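You operate a simulated robot arm through the tools that you are given. There is no shell and no other tool.

You are at the controls of a simulated robot arm. One attempt, no reset.

JOB
Change the cloudy water in the purple cup.
Fine: old water into the drain bowl; cup back in its holder; fresh tank water between the lines; spout parked over the small white dish; leave the other cups.
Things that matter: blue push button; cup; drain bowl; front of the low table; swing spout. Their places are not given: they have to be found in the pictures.

It is judged by the outcome, as a careful person would: the job done as asked, and still so three seconds after it is handed in. It fails if anything else is knocked over, pushed out of place, dropped, spilled or broken.

ROBOT AND FRAMES
A 7-joint arm with a two-finger parallel gripper, fixed in place. Base frame: the origin is on the floor under the middle of its stand, x ahead of it, y to its left, z up. Lengths are in mm, angles in degrees, forces in N, time in s.
It reaches about 1372 mm from its shoulder. Its first joint turns from -149.0 to 149.0 degrees. Payload 3.43 kg.
The TCP is the grasp point between the finger pads, 30 mm short of the fingertips. In the tool frame z runs along the fingers and y along their closing line. Largest opening 94 mm; finger width 28, thickness 10; the body of the gripper, 50 by 96 mm, starts 55 mm behind the TCP.
Orientation is that of the tool frame in the base frame, as a unit quaternion [x, y, z, w]. With the fingers straight down and closing along the base's y, the tool's x points along the base's -x, its y along +y and its z along -z.

CONTROLS
- The arm moves only by the tool servo_tool. Its argument "rows" is a list of rows, each a list of 7 numbers: the opening, from 0 (shut) to 1 (fully open), then the shift along the tool's x, y, z in mm, then the turn, a rotation vector about the tool's x, y, z in degrees. In form: [[claw, dx, dy, dz, wx, wy, wz], ...]. A call has 1 to 20 rows; each row is the pose to reach, as a shift and turn from the pose commanded when the call began, along the tool's axes at that moment. Each row takes 0.2 s and may step no farther than 50 mm and 8.6 degrees from the row before; otherwise, or with a gripper value out of range, the whole call is refused. A pose out of reach is approached as far as the arm can. The call stops where the force on the tool passes 90 N (or 10 N more than at its start, if that is more) or the arm is blocked; 0.2 s more then pass. The fingers move at their own pace (about 45 mm/s each) and stop on an object; they squeeze with about 44 N. The grip force told is the motor's: it shows also when the fingers shut on nothing. Time passes only in rows, and 0.2 s behind the last, so rows that repeat a pose let the fingers close. The reply holds the time, the measured pose of the TCP, the force on the tool along the base axes, the opening and the grip force, in the units named above and with some noise, with the torque about the TCP (base axes, N m) and any sound that the robot's microphone picked up, and new pictures: "pictures" is both (left out), scene, wrist or none.
- Cameras (640 x 400 px; columns grow to the right, rows downward): "scene" is fixed at [400.6, -500.8, 1188.2]; the picture's right is [-0.95, 0.30, 0.00], its down [0.22, 0.70, -0.68] and it looks along [-0.21, -0.65, -0.73] (base axes); focal length 283 px, centre (320, 200). "wrist" rides on the gripper at [76, 14, -103] in the tool frame; the picture's right is [-0.18, 0.98, 0.00], its down [-0.75, -0.14, -0.64] and it looks along [-0.63, -0.12, 0.77] (tool axes); focal length 243 px, centre (320, 200).
- measure_at(camera, pixels): for up to 12 pixels [column, row] of the newest picture of that camera ("zoom" is the newest enlarged one), the place [x, y, z] in the base frame of the surface seen there, good to about 2 mm. No time passes.
- close_up(camera, box): a new picture of the part [left, top, right, bottom] of that camera's present view, enlarged. No time passes.
- finish_job(): hands the job in; it is judged then, once.

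Unless the task says otherwise, let go and move clear before handing in.

The tools are called after ">>>" as name(argument=value, ...) on one line, values as JSON. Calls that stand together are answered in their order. servo_tool: Moves the arm, as the interface text tells. Its arguments: {"type":"object","properties":{"rows":{"type":"array","items":{"type":"array","items":{"type":"number"}}},"pictures":{"type":"string","enum":["both","scene","wrist","none"]}},"required":["rows"]} The other tools are called the same way: measure_at (camera, pixels) gives the place of the surface under pixels of a picture; close_up (camera, box) takes an enlarged picture of a part of a camera's view; finish_job () hands the job in.

At the start:

```text
time_s: 0.0
position: [149.1, -720.7, 968.5]
ee_rot: [0.001, 1.0, 0.0, 0.0]
force: [-0.6, 0.5, 1.4]
wrist_torque: [0.02, 0.01, -0.01]
grip_width: 93.7
grip_force: 0.1
```

scene: 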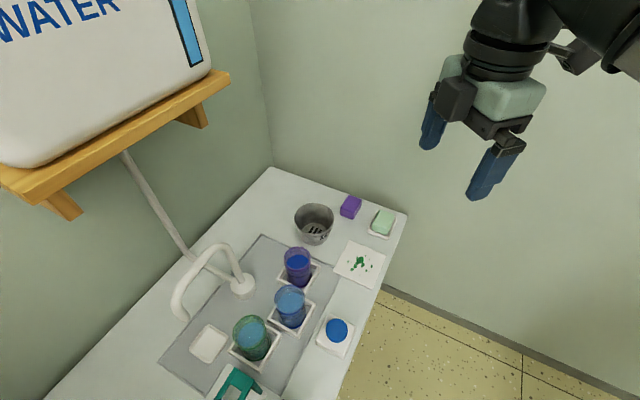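
wrist: 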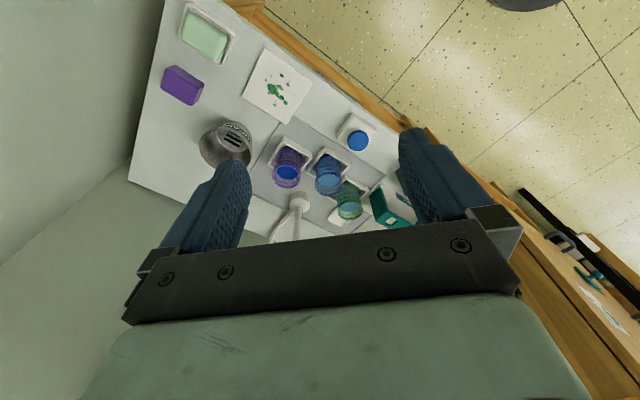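

The scene shows a low table with the drain bowl (~313,224), purple cup (~297,265), blue cup (~290,305), green cup (~252,337), blue button (~336,330), a swing spout (~240,283) and a white dish (~208,343). I'll enlarge and measure these first.

>>> close_up(camera="scene", box=[140, 160, 420, 400])

>>> close_up(camera="wrist", box=[120, 0, 460, 250])

>>> measure_at(camera="scene", pixels=[[313, 206], [313, 230], [297, 250], [297, 262], [290, 292], [252, 325], [337, 328], [208, 343], [242, 285], [200, 250], [180, 310], [340, 370]])

```text
1.67 times, centred on (280, 280) of scene
```

zoom: 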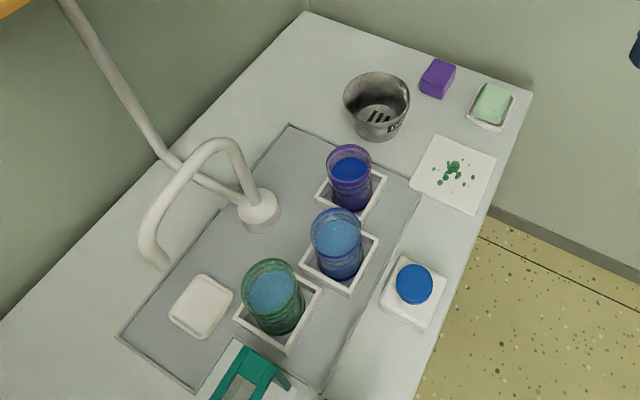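

```text
1.60 times, centred on (290, 125) of wrist
```

zoom: 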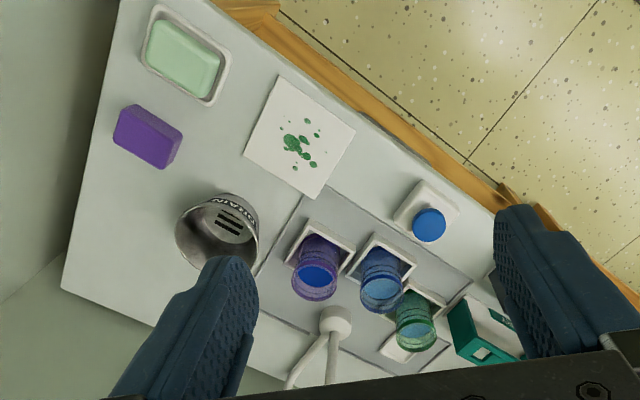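

```text
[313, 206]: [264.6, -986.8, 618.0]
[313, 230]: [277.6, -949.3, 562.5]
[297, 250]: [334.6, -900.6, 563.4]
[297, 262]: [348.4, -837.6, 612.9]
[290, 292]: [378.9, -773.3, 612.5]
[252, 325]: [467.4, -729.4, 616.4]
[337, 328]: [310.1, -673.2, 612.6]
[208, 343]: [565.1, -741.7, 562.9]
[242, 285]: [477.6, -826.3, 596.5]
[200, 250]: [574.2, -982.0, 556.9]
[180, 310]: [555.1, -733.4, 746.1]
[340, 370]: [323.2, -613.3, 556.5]
```

The spout tip seems to be at about scene (181,319), over the white dish. I'll zoom in on the cups, spout, button and bowl for accurate places.

>>> close_up(camera="scene", box=[220, 190, 360, 280])

>>> measure_at(camera="zoom", pixels=[[340, 100], [430, 60], [515, 100], [430, 130], [345, 260], [300, 285], [395, 285], [350, 320], [255, 375], [345, 390], [440, 350], [430, 240]])

>>> close_up(camera="scene", box=[220, 270, 380, 370])

>>> close_up(camera="scene", box=[150, 220, 310, 320])

```text
4.44 times, centred on (290, 235) of scene
```

zoom: 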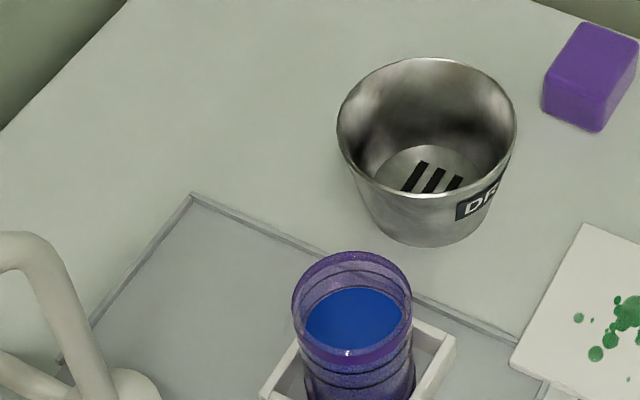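

```text
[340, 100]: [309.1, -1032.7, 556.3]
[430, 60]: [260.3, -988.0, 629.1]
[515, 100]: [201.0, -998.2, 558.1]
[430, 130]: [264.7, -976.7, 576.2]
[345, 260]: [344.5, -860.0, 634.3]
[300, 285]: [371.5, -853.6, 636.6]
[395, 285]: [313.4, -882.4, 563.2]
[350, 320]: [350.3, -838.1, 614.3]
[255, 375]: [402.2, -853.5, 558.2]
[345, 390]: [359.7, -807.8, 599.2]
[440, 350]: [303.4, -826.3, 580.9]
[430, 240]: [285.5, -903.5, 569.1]
```

```text
4.00 times, centred on (300, 320) of scene
```

zoom: 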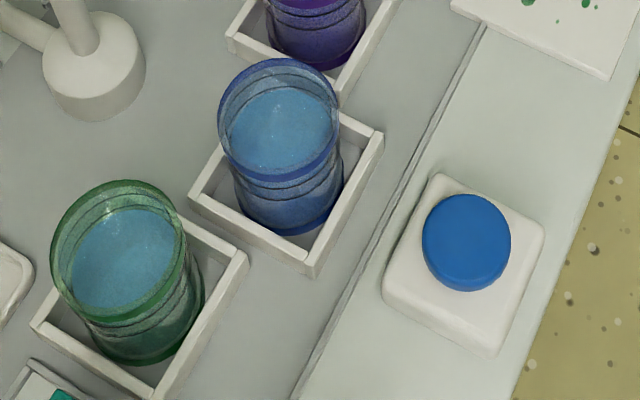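

```text
4.00 times, centred on (230, 270) of scene
```

zoom: 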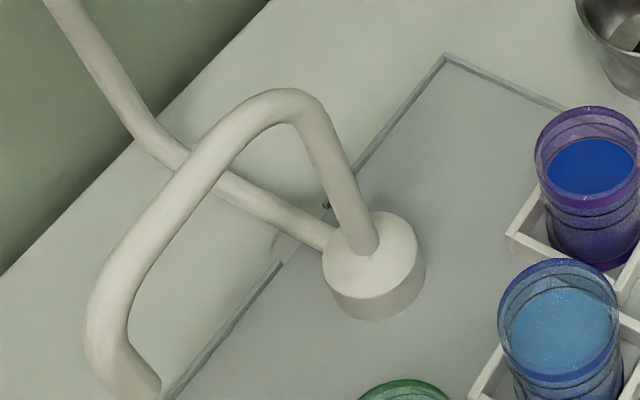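

I need to see the front of the low table, which the wrist picture partly shows around (560–640, 190–330). I'll zoom in there and on the spout tip.

>>> close_up(camera="wrist", box=[480, 160, 640, 360])

>>> close_up(camera="wrist", box=[190, 100, 350, 250])

>>> measure_at(camera="scene", pixels=[[181, 316], [176, 300], [205, 258], [225, 247], [235, 270], [222, 244], [190, 340], [345, 348], [318, 345], [407, 212], [380, 280], [360, 340]])

```text
2.00 times, centred on (560, 260) of wrist
```

zoom: 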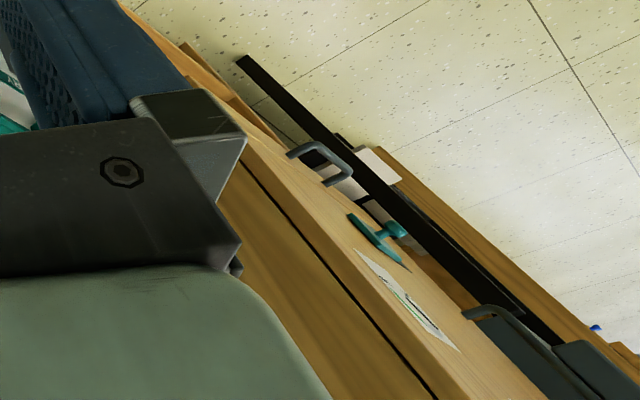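

```text
2.67 times, centred on (270, 175) of wrist
```

zoom: 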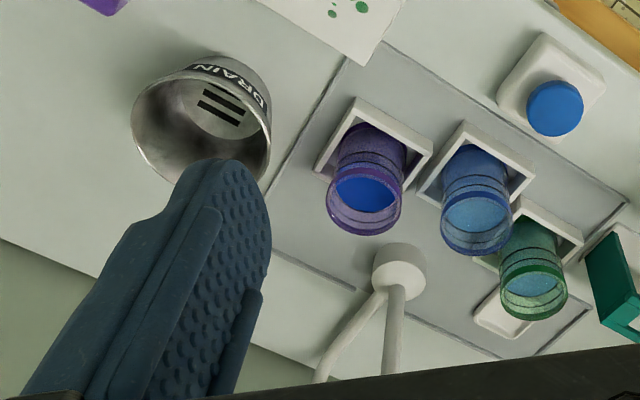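

```text
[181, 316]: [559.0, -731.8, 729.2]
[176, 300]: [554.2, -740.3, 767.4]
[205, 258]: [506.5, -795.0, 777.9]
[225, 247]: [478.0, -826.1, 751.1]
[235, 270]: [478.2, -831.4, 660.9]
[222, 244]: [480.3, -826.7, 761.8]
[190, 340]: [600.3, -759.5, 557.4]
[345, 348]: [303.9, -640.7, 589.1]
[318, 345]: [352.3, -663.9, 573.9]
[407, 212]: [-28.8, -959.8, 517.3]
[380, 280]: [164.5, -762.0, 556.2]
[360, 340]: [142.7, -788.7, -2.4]
```

The wrist view shows a wooden table front with a paper notice near wrist (602,310) and a teal handle near (592,277). I'll measure these places before moving to read the notice.

>>> measure_at(camera="wrist", pixels=[[602, 310], [590, 290], [620, 330], [592, 277], [600, 275], [562, 240], [520, 235], [450, 165], [300, 40], [545, 215], [635, 350], [580, 300]])

```text
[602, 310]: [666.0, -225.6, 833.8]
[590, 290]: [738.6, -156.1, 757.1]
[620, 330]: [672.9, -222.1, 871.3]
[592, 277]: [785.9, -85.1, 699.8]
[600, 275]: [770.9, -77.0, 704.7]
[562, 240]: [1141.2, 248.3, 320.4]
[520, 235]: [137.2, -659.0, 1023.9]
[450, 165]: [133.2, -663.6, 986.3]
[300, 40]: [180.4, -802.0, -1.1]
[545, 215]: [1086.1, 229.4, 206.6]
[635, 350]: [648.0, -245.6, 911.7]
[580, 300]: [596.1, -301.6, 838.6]
```

That bench is a different piece of furniture; the low table's front is the orange edge near wrist (380,90). I'll zoom on that edge and see what's on it.

>>> close_up(camera="wrist", box=[230, 0, 430, 130])

>>> measure_at(camera="wrist", pixels=[[300, 42], [350, 82], [390, 110], [260, 20], [480, 180], [285, 45], [520, 5], [360, 140], [430, 215]])

```text
3.08 times, centred on (330, 65) of wrist
```

zoom: 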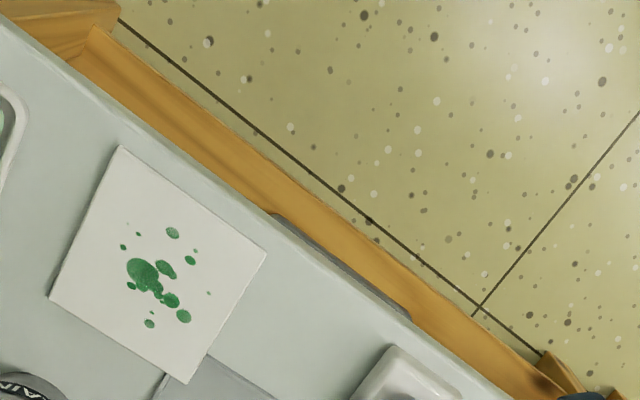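

```text
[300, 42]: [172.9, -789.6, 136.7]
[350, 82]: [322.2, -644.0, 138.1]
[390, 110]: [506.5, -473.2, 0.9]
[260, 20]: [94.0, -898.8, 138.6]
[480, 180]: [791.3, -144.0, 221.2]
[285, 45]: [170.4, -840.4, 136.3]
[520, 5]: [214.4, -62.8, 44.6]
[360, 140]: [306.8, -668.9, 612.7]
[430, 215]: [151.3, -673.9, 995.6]
```

There is a grey plaque on the front edge of the low table, near wrist (337,86), that I can't read from above. I'll back off towards the robot at a safe height so the wrist camera can see that front.

>>> servo_tool(rows=[[1, -8, 34, 17, 0, 0, 0], [1, -16, 68, 34, 0, 0, 0], [1, -24, 102, 50, 0, 0, 0], [1, -32, 136, 67, 0, 0, 0], [1, -40, 170, 84, 0, 0, 0], [1, -49, 205, 101, 0, 0, 0], [1, -57, 239, 118, 0, 0, 0], [1, -65, 273, 134, 0, 0, 0], [1, -73, 307, 151, 0, 0, 0], [1, -81, 341, 168, 0, 0, 0]])

```text
time_s: 2.2
position: [263.5, -461.0, 802.9]
ee_rot: [0.0, 1.0, 0.002, 0.0]
force: [-0.4, 0.3, -0.6]
wrist_torque: [0.01, 0.03, -0.03]
grip_width: 94.1
grip_force: 0.1
out of reach, approached as far as the arm can: row 8, 9, 10
```

scene: 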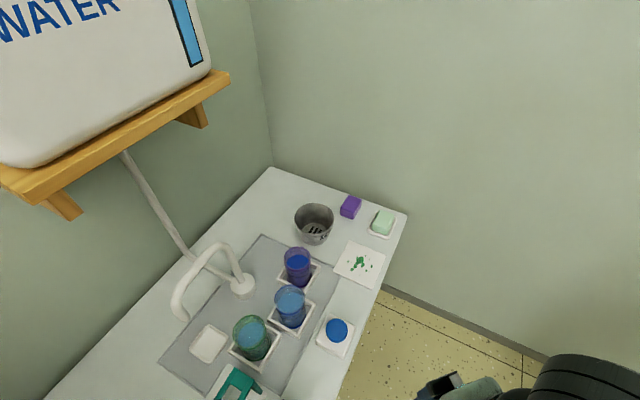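
wrist: 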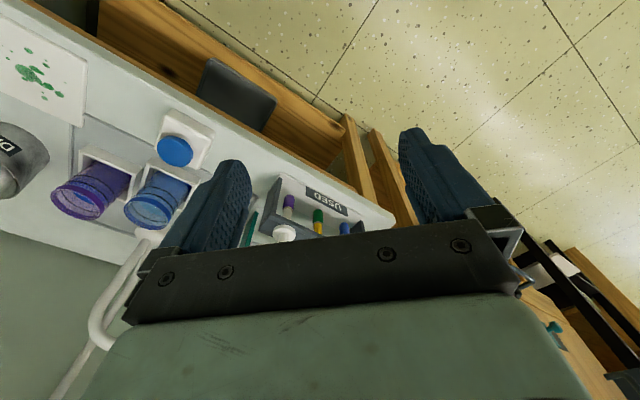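

The plaque is now visible at wrist (235,95), hanging from the table's front. I'll zoom on it.

>>> close_up(camera="wrist", box=[180, 45, 300, 140])

>>> measure_at(camera="wrist", pixels=[[235, 95], [205, 65], [270, 100], [200, 95], [260, 125], [175, 150], [330, 190], [90, 60]])

>>> close_up(camera="wrist", box=[0, 100, 240, 250])

```text
4.21 times, centred on (240, 92) of wrist
```

zoom: 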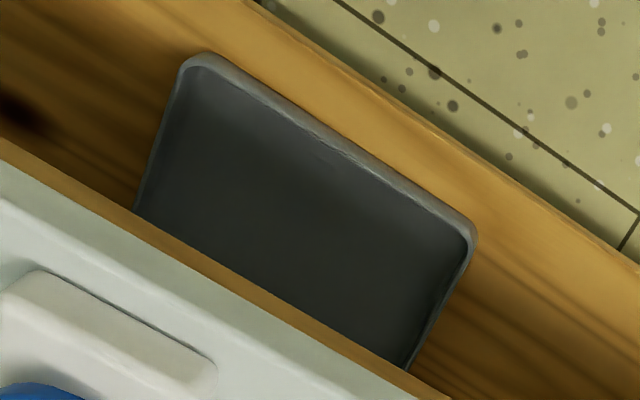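

```text
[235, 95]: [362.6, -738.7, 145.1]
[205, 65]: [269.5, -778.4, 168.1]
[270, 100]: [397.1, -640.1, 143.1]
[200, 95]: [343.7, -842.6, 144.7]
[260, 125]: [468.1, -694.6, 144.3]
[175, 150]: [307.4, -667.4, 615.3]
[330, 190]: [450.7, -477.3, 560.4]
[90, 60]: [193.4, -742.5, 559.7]
```

```text
2.67 times, centred on (120, 175) of wrist
```

zoom: 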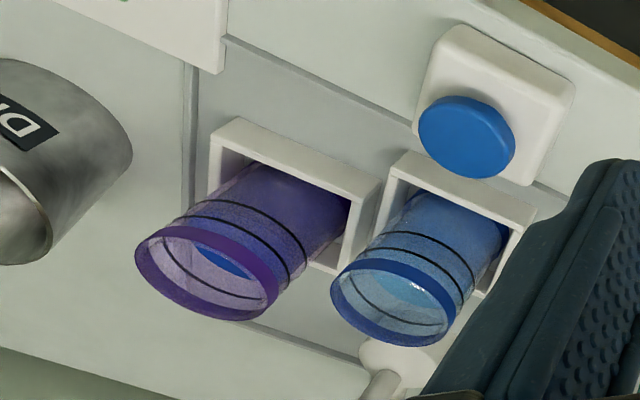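

That grey item is just a tray on a lower shelf. I'll zoom along the whole front edge from this viewpoint to check for markings on it.

>>> close_up(camera="wrist", box=[20, 0, 200, 112])

>>> close_up(camera="wrist", box=[240, 100, 420, 240])

>>> close_up(camera="scene", box=[180, 300, 420, 400])

```text
3.56 times, centred on (110, 56) of wrist
```

zoom: 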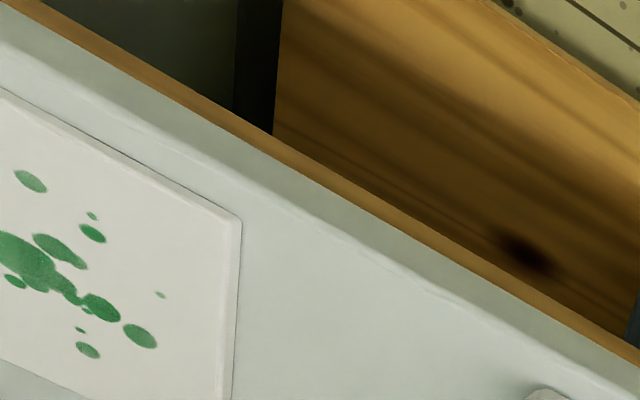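

```text
2.86 times, centred on (330, 170) of wrist
```

zoom: 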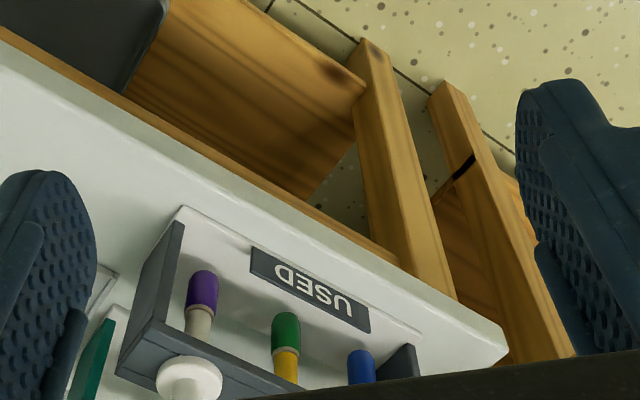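

```text
2.67 times, centred on (300, 350) of scene
```

zoom: 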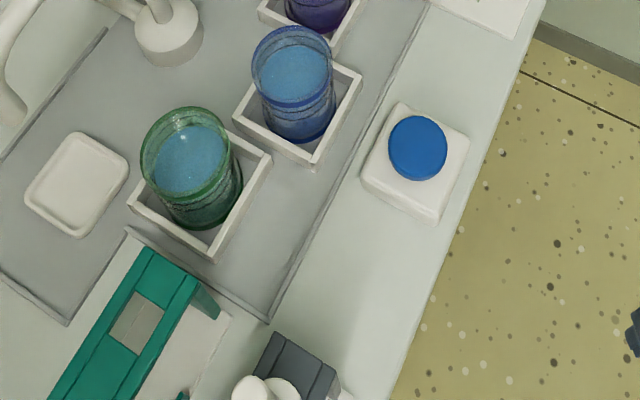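

No markings on the front, just an open bench, so it's simply something to keep clear of. Next I'll look closely at the lines on the purple cup and measure the cup and holder.

>>> close_up(camera="wrist", box=[40, 140, 150, 230])

>>> measure_at(camera="zoom", pixels=[[160, 200], [320, 260], [395, 330], [150, 240], [240, 310], [330, 330], [280, 100], [410, 130], [470, 160], [200, 150], [180, 130], [430, 230]])

>>> close_up(camera="scene", box=[265, 235, 335, 300])

```text
4.44 times, centred on (95, 185) of wrist
```

zoom: 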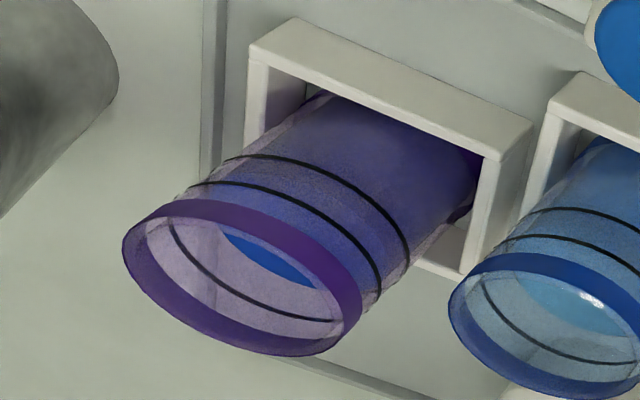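

```text
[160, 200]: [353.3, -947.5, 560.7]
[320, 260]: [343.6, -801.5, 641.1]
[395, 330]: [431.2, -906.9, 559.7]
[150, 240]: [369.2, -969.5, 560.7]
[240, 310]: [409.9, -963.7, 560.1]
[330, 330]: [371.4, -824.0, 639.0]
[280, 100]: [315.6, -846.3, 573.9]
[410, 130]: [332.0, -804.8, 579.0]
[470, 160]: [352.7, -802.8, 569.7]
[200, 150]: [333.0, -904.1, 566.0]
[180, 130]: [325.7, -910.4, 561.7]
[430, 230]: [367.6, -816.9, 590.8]
```

```text
6.15 times, centred on (300, 268) of scene
```

zoom: 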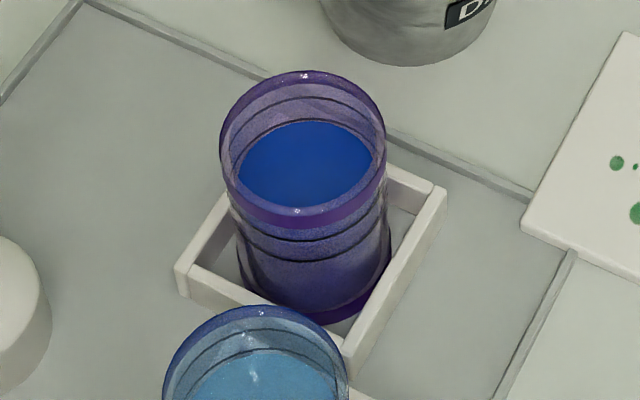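

The purple cup has two black lines just under the rim band. I'll measure their heights and the water levels.

>>> close_up(camera="wrist", box=[60, 150, 140, 210])

>>> measure_at(camera="wrist", pixels=[[99, 191], [100, 189], [102, 188], [105, 183], [107, 181], [108, 179], [110, 176], [103, 196], [112, 190], [113, 193], [97, 181], [99, 185]])

>>> measure_at(camera="scene", pixels=[[298, 271], [298, 274], [298, 277], [298, 280], [298, 283], [298, 286], [310, 275], [290, 272], [298, 248], [298, 252], [298, 259], [290, 300]])

```text
6.67 times, centred on (100, 180) of wrist
```

zoom: 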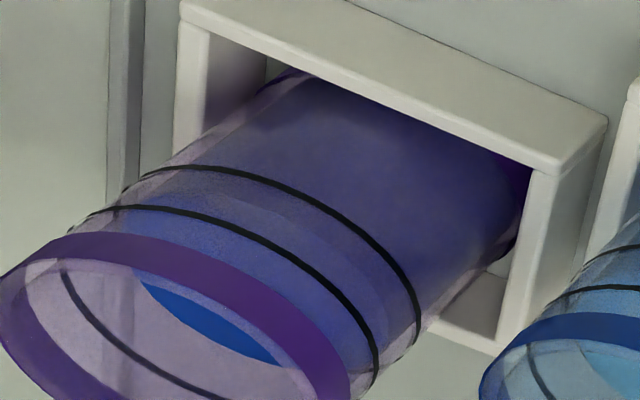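

```text
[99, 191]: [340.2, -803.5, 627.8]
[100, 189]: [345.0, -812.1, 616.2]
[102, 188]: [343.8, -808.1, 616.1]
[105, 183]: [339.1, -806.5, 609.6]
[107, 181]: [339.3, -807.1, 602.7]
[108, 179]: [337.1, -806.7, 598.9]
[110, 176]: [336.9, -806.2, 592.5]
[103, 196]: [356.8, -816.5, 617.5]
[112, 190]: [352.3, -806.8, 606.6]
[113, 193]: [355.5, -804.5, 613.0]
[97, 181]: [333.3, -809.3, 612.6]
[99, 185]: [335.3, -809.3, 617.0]
```

```text
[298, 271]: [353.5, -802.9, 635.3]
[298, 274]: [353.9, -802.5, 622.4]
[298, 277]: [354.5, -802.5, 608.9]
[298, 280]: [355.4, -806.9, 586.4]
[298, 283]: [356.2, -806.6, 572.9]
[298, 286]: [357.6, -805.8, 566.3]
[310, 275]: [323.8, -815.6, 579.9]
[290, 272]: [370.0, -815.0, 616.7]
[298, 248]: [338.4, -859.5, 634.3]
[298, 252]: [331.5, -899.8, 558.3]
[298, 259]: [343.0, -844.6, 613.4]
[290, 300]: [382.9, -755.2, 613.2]
```

I'll measure directly on the two black lines in this zoom (lower line near (350,222), upper near (300,260)).

>>> measure_at(camera="zoom", pixels=[[250, 173], [320, 203], [370, 243], [408, 290], [220, 213], [270, 235], [320, 272], [360, 325], [300, 232], [250, 250], [320, 320], [230, 315]])

```text
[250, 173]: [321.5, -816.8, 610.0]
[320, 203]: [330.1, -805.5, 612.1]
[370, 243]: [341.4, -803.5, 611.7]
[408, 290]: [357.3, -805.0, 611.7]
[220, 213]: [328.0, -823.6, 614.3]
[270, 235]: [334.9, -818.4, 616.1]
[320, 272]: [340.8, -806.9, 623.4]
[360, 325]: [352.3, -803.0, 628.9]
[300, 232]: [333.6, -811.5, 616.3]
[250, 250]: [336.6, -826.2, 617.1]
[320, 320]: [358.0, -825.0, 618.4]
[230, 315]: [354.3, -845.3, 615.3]
```

The lower black line is at z≈612, the upper at about 626, and the cup's rim is at 641 with its axis near (346,-832). I'll move back out and resolve the commanded pose first, before re-orienting the gripper for a side grasp.

>>> servo_tool(rows=[[1, 10, -35, -10, 0, 0, 0], [1, 20, -70, -20, 0, 0, 0], [1, 35, -110, -30, 0, 0, 0], [1, 50, -150, -40, 0, 0, 0]], pictures="none")

```text
time_s: 3.2
position: [213.7, -611.6, 844.7]
ee_rot: [0.0, 1.0, -0.001, 0.0]
force: [0.4, 0.3, 0.3]
wrist_torque: [-0.01, 0.0, 0.01]
grip_width: 94.0
grip_force: 0.0
```

The commanded pose follows the measured one. Now I'll turn the gripper about its own axis by −150° in free space so that tool x will be on the upper side for the side grasp.

>>> servo_tool(rows=[[1, 0, 0, 0, 0, 0, -8.4], [1, 0, 0, 0, 0, 0, -16.8], [1, 0, 0, 0, 0, 0, -25.2], [1, 0, 0, 0, 0, 0, -33.6], [1, 0, 0, 0, 0, 0, -42], [1, 0, 0, 0, 0, 0, -50.4], [1, 0, 0, 0, 0, 0, -58.8], [1, 0, 0, 0, 0, 0, -67.2], [1, 0, 0, 0, 0, 0, -75.6], [1, 0, 0, 0, 0, 0, -84], [1, 0, 0, 0, 0, 0, -92.4], [1, 0, 0, 0, 0, 0, -100.8], [1, 0, 0, 0, 0, 0, -109.2], [1, 0, 0, 0, 0, 0, -117.6], [1, 0, 0, 0, 0, 0, -126], [1, 0, 0, 0, 0, 0, -134.4], [1, 0, 0, 0, 0, 0, -142.8], [1, 0, 0, 0, 0, 0, -150]])

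```text
time_s: 7.0
position: [214.4, -610.8, 843.6]
ee_rot: [0.751, -0.66, 0.0, 0.0]
force: [0.7, -0.4, 0.3]
wrist_torque: [0.01, 0.0, 0.03]
grip_width: 94.1
grip_force: 0.1
out of reach, approached as far as the arm can: row 12, 13, 14, 15, 16, 17, 18
```

scene: 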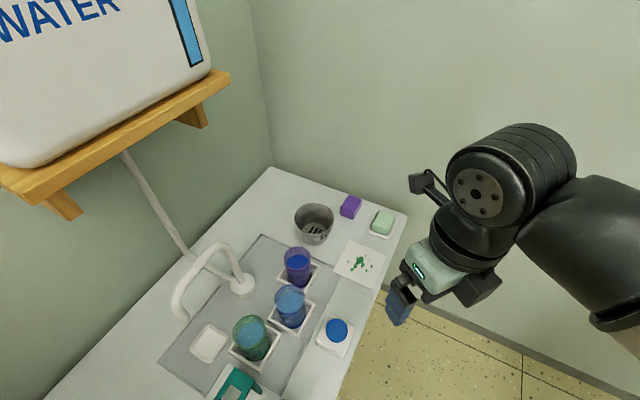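
wrist: 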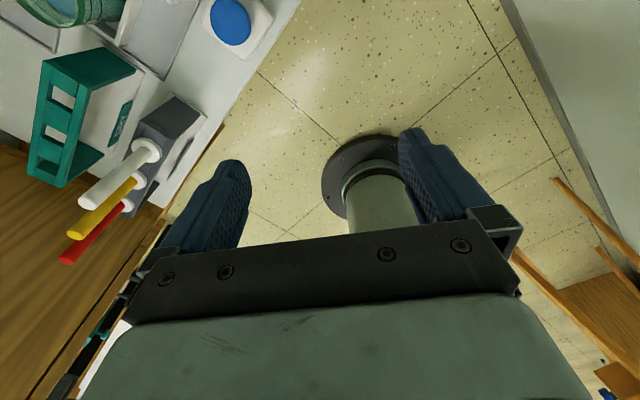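

The turn stopped at about −97°, so that side of the wrist's range is limited; the other sense has plenty of room. I'll turn back the other way (+127.4°) so that tool x ends up on the under-side, which also leaves range for the pour.

>>> servo_tool(rows=[[0.8, 0, 0, 0, 0, 0, 8.5], [0.8, 0, 0, 0, 0, 0, 17], [0.8, 0, 0, 0, 0, 0, 25.5], [0.8, 0, 0, 0, 0, 0, 34], [0.8, 0, 0, 0, 0, 0, 42.5], [0.8, 0, 0, 0, 0, 0, 51], [0.8, 0, 0, 0, 0, 0, 59.5], [0.8, 0, 0, 0, 0, 0, 68], [0.8, 0, 0, 0, 0, 0, 76.5], [0.8, 0, 0, 0, 0, 0, 85], [0.8, 0, 0, 0, 0, 0, 93.5], [0.8, 0, 0, 0, 0, 0, 102], [0.8, 0, 0, 0, 0, 0, 110.5], [0.8, 0, 0, 0, 0, 0, 119], [0.8, 0, 0, 0, 0, 0, 127.4]], pictures="none")

```text
time_s: 10.2
position: [212.0, -610.0, 843.5]
ee_rot: [0.258, 0.966, -0.001, 0.0]
force: [-0.5, -0.5, 0.0]
wrist_torque: [0.01, 0.0, 0.01]
grip_width: 74.9
grip_force: 0.0
```

Orientation is right (tool x azimuth 150°). Now I'll tilt the fingers 50° forward and move to above the bowl's side at a safe height, to check that the arm can make the pour turn there while empty.

>>> servo_tool(rows=[[0.8, -27.4, -26.9, 12.9, 0, -6.25, 0], [0.8, -54.9, -53.8, 25.8, 0, -12.5, 0], [0.8, -82.3, -80.7, 38.6, 0, -18.75, 0], [0.8, -109.8, -107.7, 51.5, 0, -25, 0], [0.8, -137.2, -134.6, 64.4, 0, -31.25, 0], [0.8, -164.6, -161.5, 77.3, 0, -37.5, 0], [0.8, -192, -188.4, 90, 0, -43.75, 0], [0.8, -219.5, -215.3, 103, 0, -50, 0]])

```text
time_s: 12.0
position: [295.0, -908.2, 741.4]
ee_rot: [0.233, 0.876, -0.11, 0.408]
force: [-0.4, -0.4, 0.4]
wrist_torque: [-0.01, 0.0, 0.0]
grip_width: 75.2
grip_force: 0.1
```

scene: 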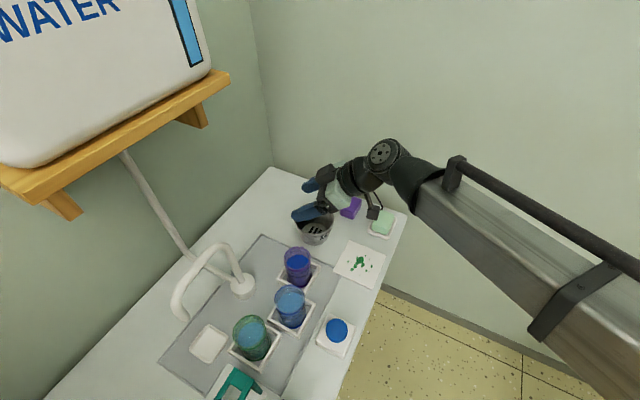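
wrist: 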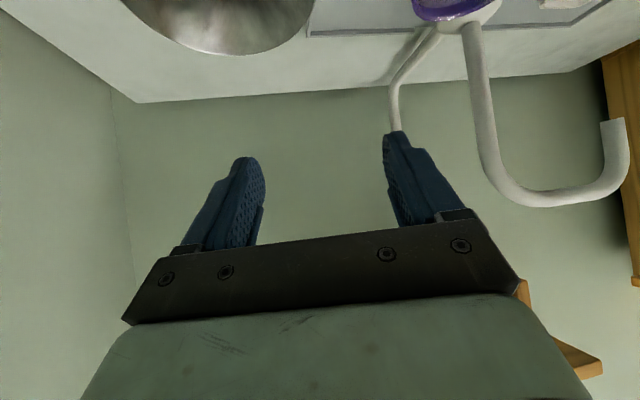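

The empty arm reaches the pour spot fine. I'll lower the finger pitch to 30° below level, then check the pour roll of 115° about the horizontal approach axis.

>>> servo_tool(rows=[[0.8, 0, 0, 0, 0, -5, 0], [0.8, 0, 0, 0, 0, -10, 0]], pictures="none")

>>> servo_tool(rows=[[0.8, 0, 0, 0, -4.1, 0, 7.1], [0.8, 0, 0, 0, -8.2, 0, 14.2], [0.8, 0, 0, 0, -12.3, 0, 21.3], [0.8, 0, 0, 0, -16.4, 0, 28.5], [0.8, 0, 0, 0, -20.5, 0, 35.6], [0.8, 0, 0, 0, -24.6, 0, 42.7], [0.8, 0, 0, 0, -28.8, 0, 49.8], [0.8, 0, 0, 0, -32.9, 0, 56.9], [0.8, 0, 0, 0, -37, 0, 64], [0.8, 0, 0, 0, -41.1, 0, 71.1], [0.8, 0, 0, 0, -45.2, 0, 78.3], [0.8, 0, 0, 0, -49.3, 0, 85.4], [0.8, 0, 0, 0, -53.4, 0, 92.5], [0.8, 0, 0, 0, -57.5, 0, 99.6]])

```text
time_s: 12.6
position: [295.7, -907.8, 740.0]
ee_rot: [0.222, 0.837, -0.129, 0.483]
force: [-0.1, -0.4, 0.0]
wrist_torque: [0.06, 0.02, 0.04]
grip_width: 75.3
grip_force: 0.1
```

```text
time_s: 15.6
position: [294.7, -906.8, 739.9]
ee_rot: [0.528, 0.34, 0.637, 0.447]
force: [0.1, -0.4, -0.3]
wrist_torque: [-0.03, 0.0, 0.0]
grip_width: 75.0
grip_force: 0.0
```

scene: 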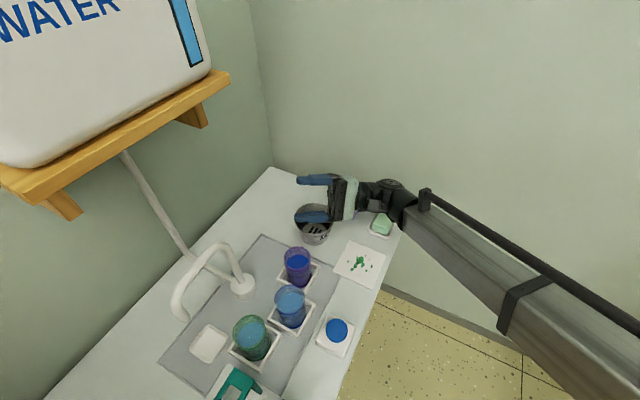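
wrist: 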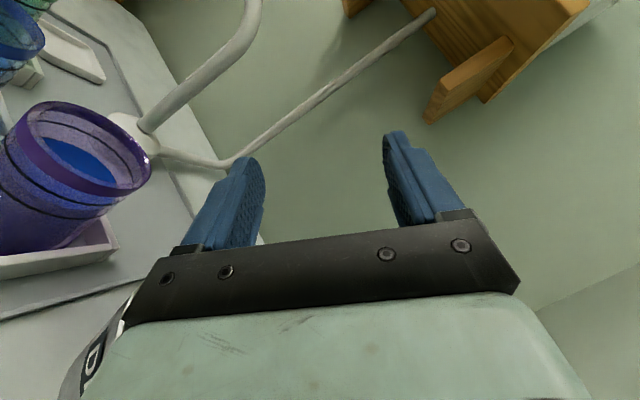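

The full pour roll works. From this view the wrist camera sees the purple cup (rim at ~(82,150)); I'll use it to refine the cup's geometry.

>>> close_up(camera="wrist", box=[0, 80, 180, 280])

>>> measure_at(camera="wrist", pixels=[[40, 104], [100, 107], [148, 165], [130, 195], [60, 177], [20, 135], [85, 160], [60, 240], [110, 262], [40, 220], [125, 130], [110, 245]])

>>> measure_at(camera="scene", pixels=[[295, 217], [333, 217], [310, 232], [316, 243], [302, 238], [327, 240]])

```text
2.00 times, centred on (90, 180) of wrist
```

zoom: 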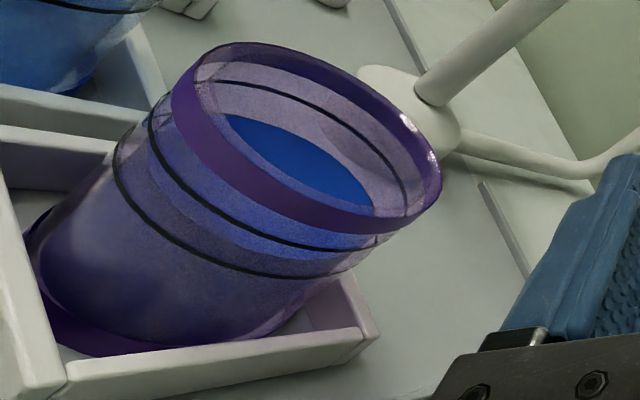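

```text
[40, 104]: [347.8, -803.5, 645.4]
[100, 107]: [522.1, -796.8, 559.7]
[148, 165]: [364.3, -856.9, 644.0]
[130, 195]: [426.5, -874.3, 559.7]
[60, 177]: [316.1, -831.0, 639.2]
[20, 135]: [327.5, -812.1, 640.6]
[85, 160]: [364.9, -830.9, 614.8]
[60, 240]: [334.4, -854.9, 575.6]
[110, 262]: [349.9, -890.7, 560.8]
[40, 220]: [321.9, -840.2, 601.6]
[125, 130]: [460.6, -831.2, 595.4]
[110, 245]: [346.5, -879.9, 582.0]
```

```text
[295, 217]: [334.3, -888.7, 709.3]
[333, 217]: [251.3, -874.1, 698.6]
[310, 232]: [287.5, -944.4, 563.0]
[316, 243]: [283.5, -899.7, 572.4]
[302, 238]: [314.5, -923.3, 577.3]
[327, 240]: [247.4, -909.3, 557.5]
```

Rim z≈643, cup axis near (347,-832), radius ≈29.5. I'll measure the lines in this zoom once more, then roll back.

>>> measure_at(camera="zoom", pixels=[[120, 180], [150, 220], [200, 252], [260, 273], [158, 150], [175, 180], [215, 212], [280, 242], [300, 90], [240, 82], [230, 120], [300, 190]])

>>> servo_tool(rows=[[0.86, 0, 0, 0, 4.1, 0, -7.1], [0.86, 0, 0, 0, 8.2, 0, -14.2], [0.86, 0, 0, 0, 12.3, 0, -21.3], [0.86, 0, 0, 0, 16.4, 0, -28.5], [0.86, 0, 0, 0, 20.5, 0, -35.6], [0.86, 0, 0, 0, 24.6, 0, -42.7], [0.86, 0, 0, 0, 28.8, 0, -49.8], [0.86, 0, 0, 0, 32.9, 0, -56.9], [0.86, 0, 0, 0, 37, 0, -64], [0.86, 0, 0, 0, 41.1, 0, -71.1], [0.86, 0, 0, 0, 45.2, 0, -78.3], [0.86, 0, 0, 0, 49.3, 0, -85.4], [0.86, 0, 0, 0, 53.4, 0, -92.5], [0.86, 0, 0, 0, 57.5, 0, -99.6]])

```text
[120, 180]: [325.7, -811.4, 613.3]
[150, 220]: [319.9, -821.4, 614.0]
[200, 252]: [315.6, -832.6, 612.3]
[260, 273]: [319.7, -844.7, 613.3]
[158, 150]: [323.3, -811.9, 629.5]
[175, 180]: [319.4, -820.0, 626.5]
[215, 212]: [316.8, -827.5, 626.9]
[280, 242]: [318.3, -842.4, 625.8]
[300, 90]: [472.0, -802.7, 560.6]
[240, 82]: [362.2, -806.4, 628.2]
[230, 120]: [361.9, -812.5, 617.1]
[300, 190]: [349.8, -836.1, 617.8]
```

```text
time_s: 18.6
position: [296.4, -907.7, 739.9]
ee_rot: [0.222, 0.838, -0.13, 0.482]
force: [0.6, 0.9, -0.9]
wrist_torque: [0.02, 0.01, 0.03]
grip_width: 80.7
grip_force: 0.0
```

scene: 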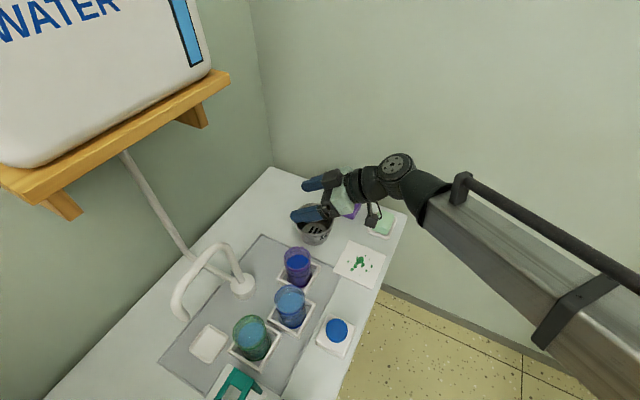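
wrist: 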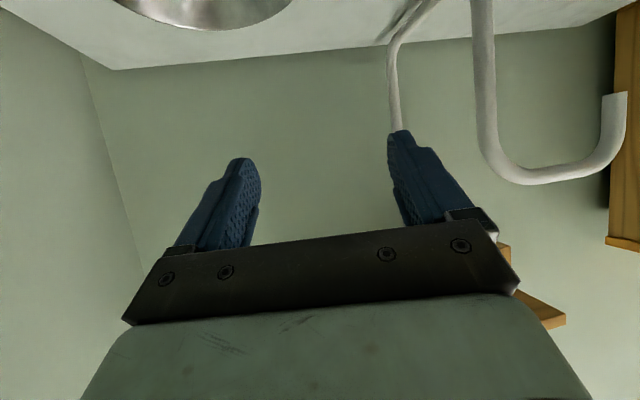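

Cup axis refined to (345.5,-832); lines at z≈613 and ≈627. Moving to the pre-grasp, 130 mm short of the cup along the fingers' direction.

>>> servo_tool(rows=[[0.86, 21, 18, -12.7, 0, 0, 0], [0.86, 42, 36, -25.4, 0, 0, 0], [0.86, 63, 54, -38.2, 0, 0, 0], [0.86, 84.4, 72, -50.9, 0, 0, 0], [0.86, 105.5, 90, -63.6, 0, 0, 0], [0.86, 105.5, 90, -63.6, 0, 0, 0]])

```text
time_s: 20.0
position: [247.3, -774.4, 680.6]
ee_rot: [0.223, 0.838, -0.129, 0.482]
force: [0.1, 0.1, 0.5]
wrist_torque: [-0.04, 0.01, 0.01]
grip_width: 80.7
grip_force: 0.1
```

scene: 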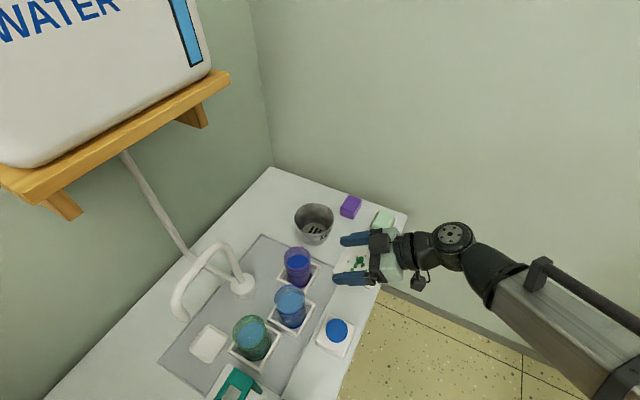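
wrist: 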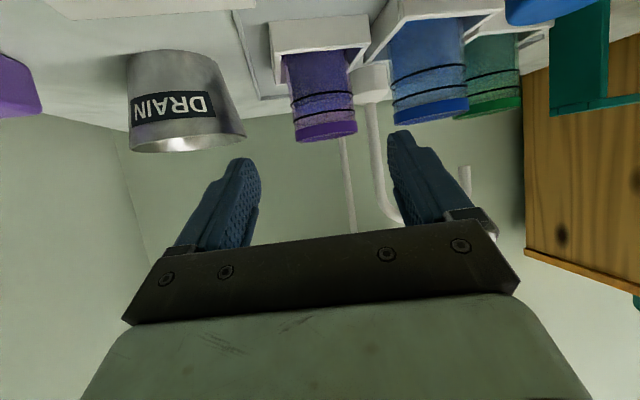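

The view is as planned: purple cup at wrist (322,90) between the fingers, blue cup to the right at (430,70). I'll measure the side clearances before going in.

>>> measure_at(camera="wrist", pixels=[[296, 110], [352, 108], [323, 112], [325, 132], [394, 95], [398, 110], [430, 108], [275, 35], [370, 25], [240, 130], [345, 40], [390, 20]])

>>> close_up(camera="wrist", box=[220, 0, 480, 170])

```text
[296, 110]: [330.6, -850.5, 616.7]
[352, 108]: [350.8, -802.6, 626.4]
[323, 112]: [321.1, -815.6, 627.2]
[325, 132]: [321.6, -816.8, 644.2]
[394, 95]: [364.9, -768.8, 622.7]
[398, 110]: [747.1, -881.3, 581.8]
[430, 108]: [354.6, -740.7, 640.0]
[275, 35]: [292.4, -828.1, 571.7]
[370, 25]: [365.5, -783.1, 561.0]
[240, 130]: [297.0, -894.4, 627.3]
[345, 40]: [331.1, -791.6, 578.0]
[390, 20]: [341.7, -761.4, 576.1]
```

```text
2.35 times, centred on (350, 85) of wrist
```

zoom: 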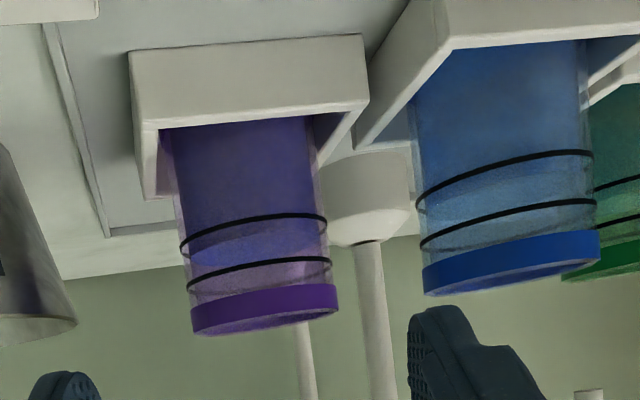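

Clearances are good: blue cup's near side is 64 mm laterally from the purple cup's axis (finger outer side 50), bowl 78 mm on the other side. Going in along the fingers by 131 mm.

>>> servo_tool(rows=[[0.86, 0, 0, 22, 0, 0, 0], [0.86, 0, 0, 44, 0, 0, 0], [0.86, 0, -0.4, 66, 0, 0, 0], [0.86, 0, -0.8, 86, 0, 0, 0], [0.86, 0, -0.8, 103, 0, 0, 0], [0.86, 0, -0.8, 118, 0, 0, 0], [0.86, 0, -0.8, 131, 0, 0, 0], [0.86, 0, -0.8, 131, 0, 0, 0]])

```text
time_s: 21.8
position: [344.3, -832.8, 614.6]
ee_rot: [0.222, 0.838, -0.128, 0.482]
force: [0.2, 0.2, 0.7]
wrist_torque: [-0.01, -0.01, -0.01]
grip_width: 80.7
grip_force: 0.2
```

scene: 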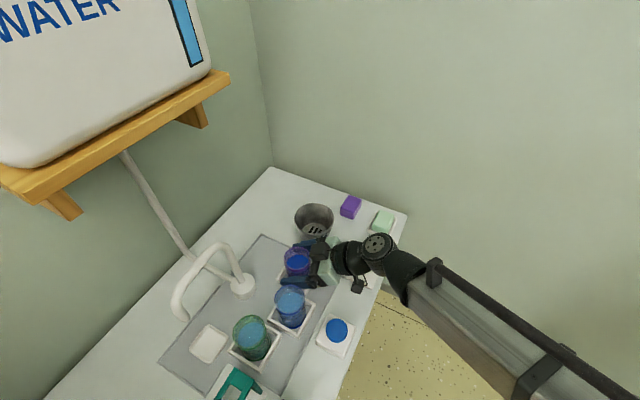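
wrist: 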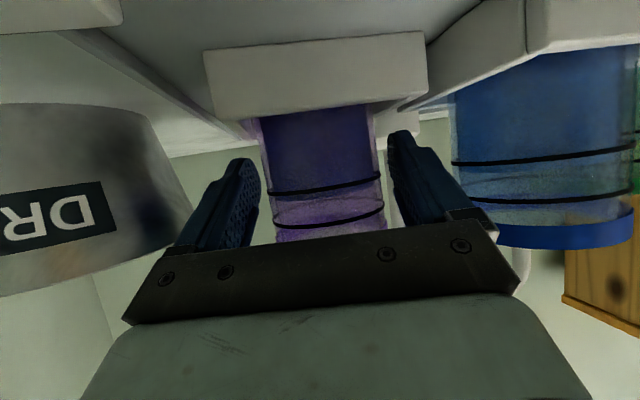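

Fingers straddle the purple cup with no contact (wrist: cup between (262,…) and (385,…)). Closing gently now.

>>> servo_tool(rows=[[0.5, 0, 0, 0, 0, 0, 0], [0.5, 0, 0, 0, 0, 0, 0], [0.5, 0, 0, 0, 0, 0, 0], [0.5, 0, 0, 0, 0, 0, 0], [0.5, 0, 0, 0, 0, 0, 0]])

```text
time_s: 23.0
position: [344.7, -832.9, 614.7]
ee_rot: [0.222, 0.837, -0.129, 0.483]
force: [0.3, 0.8, 0.9]
wrist_torque: [0.01, -0.01, 0.0]
grip_width: 61.3
grip_force: 44.0
```

scene: 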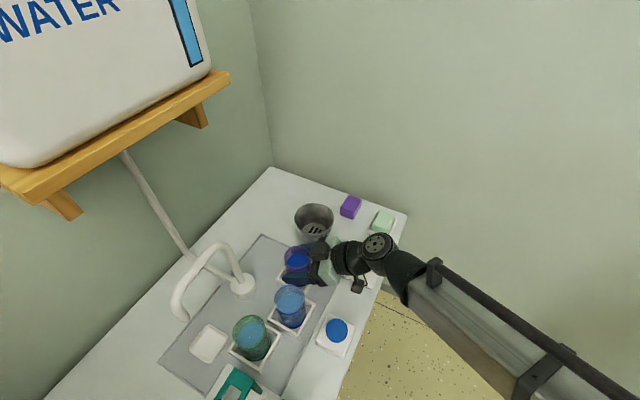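
wrist: 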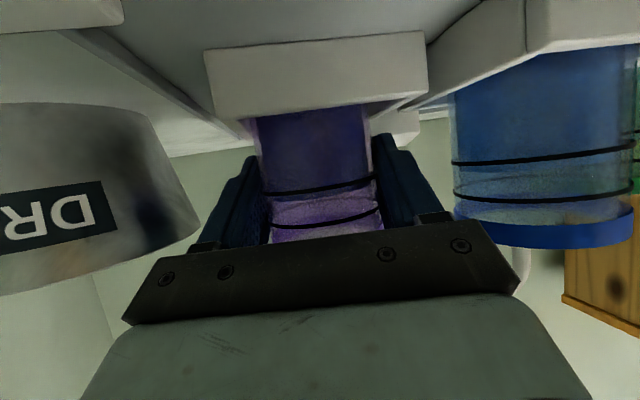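

The cup is held (width 61.3, 44 N). I'll lift it straight up 90 mm with gentle acceleration.

>>> servo_tool(rows=[[0.5, -5.2, 0, -3, 0, 0, 0], [0.5, -13, 0, -7.5, 0, 0, 0], [0.5, -22.5, 0, -13, 0, 0, 0], [0.5, -33.8, 0, -19.5, 0, 0, 0], [0.5, -46.8, 0, -27, 0, 0, 0], [0.5, -58, 0, -33.5, 0, 0, 0], [0.5, -67.5, 0, -39, 0, 0, 0], [0.5, -74.5, 0, -43, 0, 0, 0], [0.5, -78, 0, -45, 0, 0, 0], [0.5, -78, 0, -45, 0, 0, 0]])

```text
time_s: 25.2
position: [344.6, -833.2, 705.4]
ee_rot: [0.223, 0.837, -0.129, 0.483]
force: [-0.5, 0.2, -1.6]
wrist_torque: [0.0, -0.02, -0.03]
grip_width: 61.9
grip_force: 43.6
```

scene: 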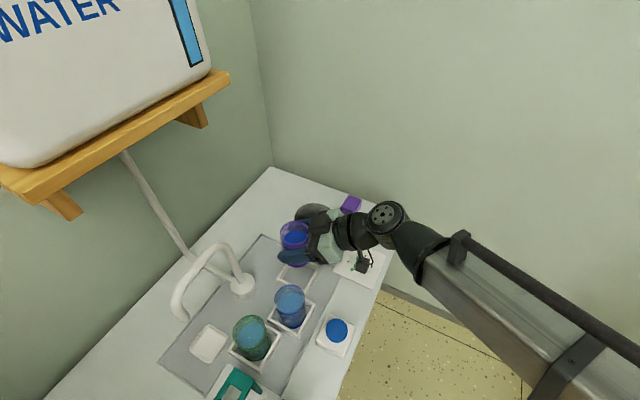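
wrist: 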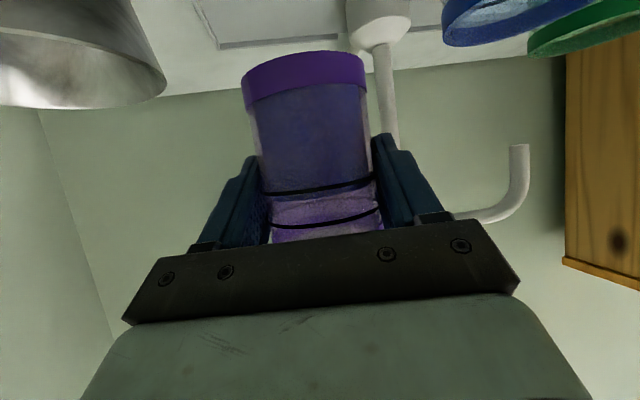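

The cup is clear of its holder (load ≈1.6–2 N). I'll check the bowl's rim from this view before moving over it.

>>> measure_at(camera="wrist", pixels=[[164, 80], [160, 95], [130, 104], [90, 107], [50, 107], [10, 104], [150, 68], [60, 80], [20, 60]])

>>> close_up(camera="scene", box=[265, 190, 365, 260])

```text
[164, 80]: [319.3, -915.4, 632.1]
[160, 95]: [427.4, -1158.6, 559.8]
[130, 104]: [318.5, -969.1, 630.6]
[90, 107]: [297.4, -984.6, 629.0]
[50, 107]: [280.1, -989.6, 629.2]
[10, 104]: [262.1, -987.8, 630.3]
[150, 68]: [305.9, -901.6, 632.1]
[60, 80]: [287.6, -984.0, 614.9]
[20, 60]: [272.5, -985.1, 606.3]
```

```text
5.71 times, centred on (315, 225) of scene
```

zoom: 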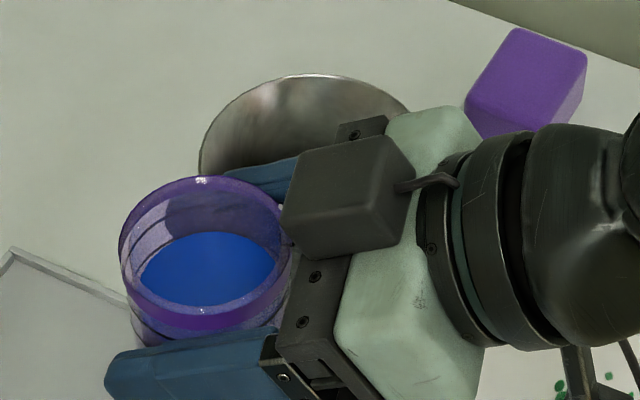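

Bowl centre fits (274.5,-940), rim radius ≈50, rim z≈630. I'll carry the cup level, 74 mm towards the bowl, so that the lip will end up just short of the bowl's centre when tilted.

>>> servo_tool(rows=[[0.5, 0, -4, 0, 0, 0, 0], [0.5, 1, -12, -1, 0, 0, 0], [0.5, 1.5, -23, -2, 0, 0, 0], [0.5, 2, -36, -3.5, 0, 0, 0], [0.5, 2.7, -49, -5, 0, 0, 0], [0.5, 3.2, -60, -6, 0, 0, 0], [0.5, 3.6, -68, -6.3, 0, 0, 0], [0.5, 3.6, -73, -6.3, 0, 0, 0], [0.5, 3.6, -74, -6.3, 0, 0, 0], [0.5, 3.6, -74, -6.3, 0, 0, 0]])

```text
time_s: 27.4
position: [301.2, -893.7, 705.5]
ee_rot: [0.223, 0.837, -0.13, 0.482]
force: [0.3, 0.4, -1.3]
wrist_torque: [0.0, -0.02, -0.02]
grip_width: 61.5
grip_force: 43.8
```

scene: 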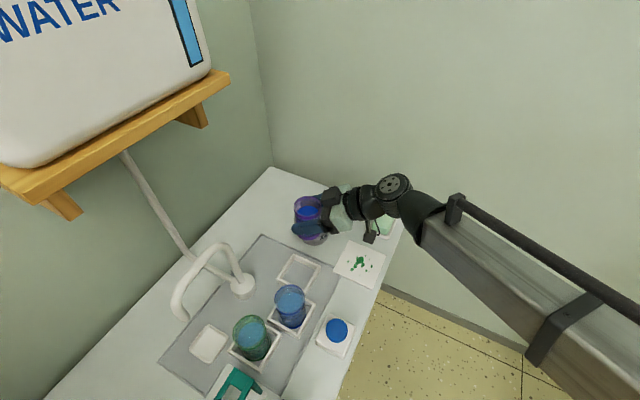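
wrist: 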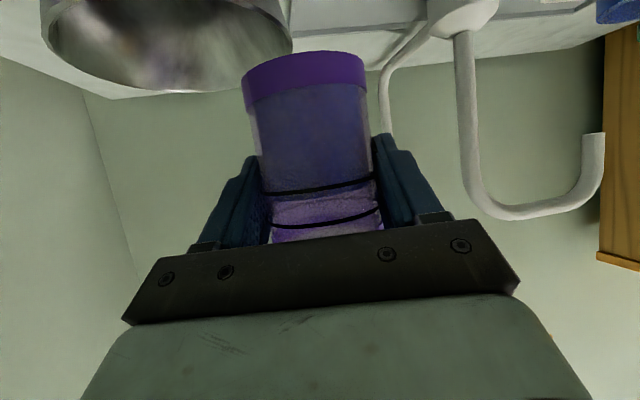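

The cup is level, its axis 53 mm short of the bowl's centre and in line with it. Tilting towards the bowl to 40° (before the water reaches the lip).

>>> servo_tool(rows=[[0.5, 0, 0, 0, -1, 0, 1.73], [0.5, 0, 0, 0, -2.5, 0, 4.33], [0.5, 0, 0, 0, -5, 0, 8.66], [0.5, 0, 0, 0, -7.5, 0, 13], [0.5, 0, 0, 0, -10, 0, 17.3], [0.5, 0, 0, 0, -12.5, 0, 21.65], [0.5, 0, 0, 0, -15, 0, 26], [0.5, 0, 0, 0, -17.5, 0, 30.3], [0.5, 0, 0, 0, -19, 0, 32.9], [0.5, 0, 0, 0, -20, 0, 34.64]])

```text
time_s: 29.6
position: [303.4, -893.5, 705.5]
ee_rot: [0.375, 0.743, 0.166, 0.529]
force: [0.0, 0.2, -0.9]
wrist_torque: [-0.01, 0.0, 0.01]
grip_width: 61.4
grip_force: 44.0
```

scene: 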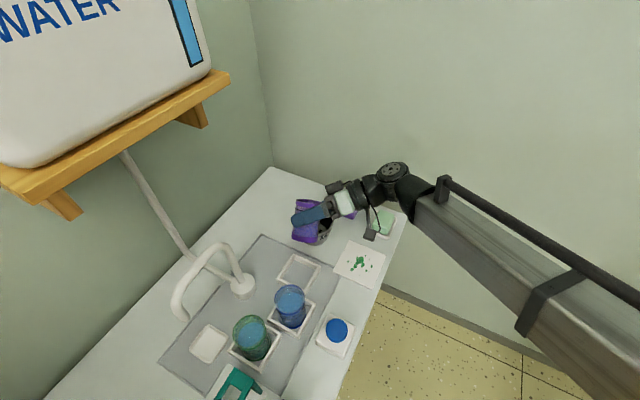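
wrist: 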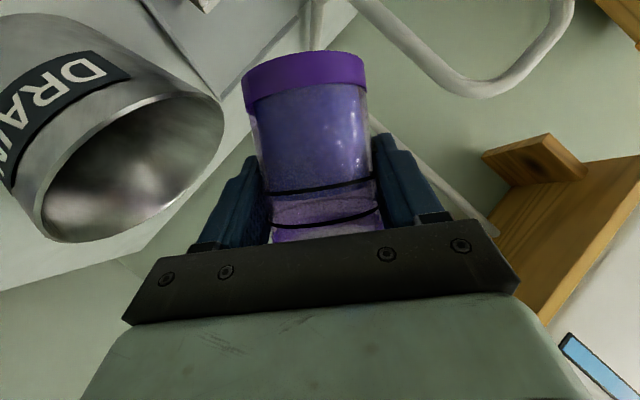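

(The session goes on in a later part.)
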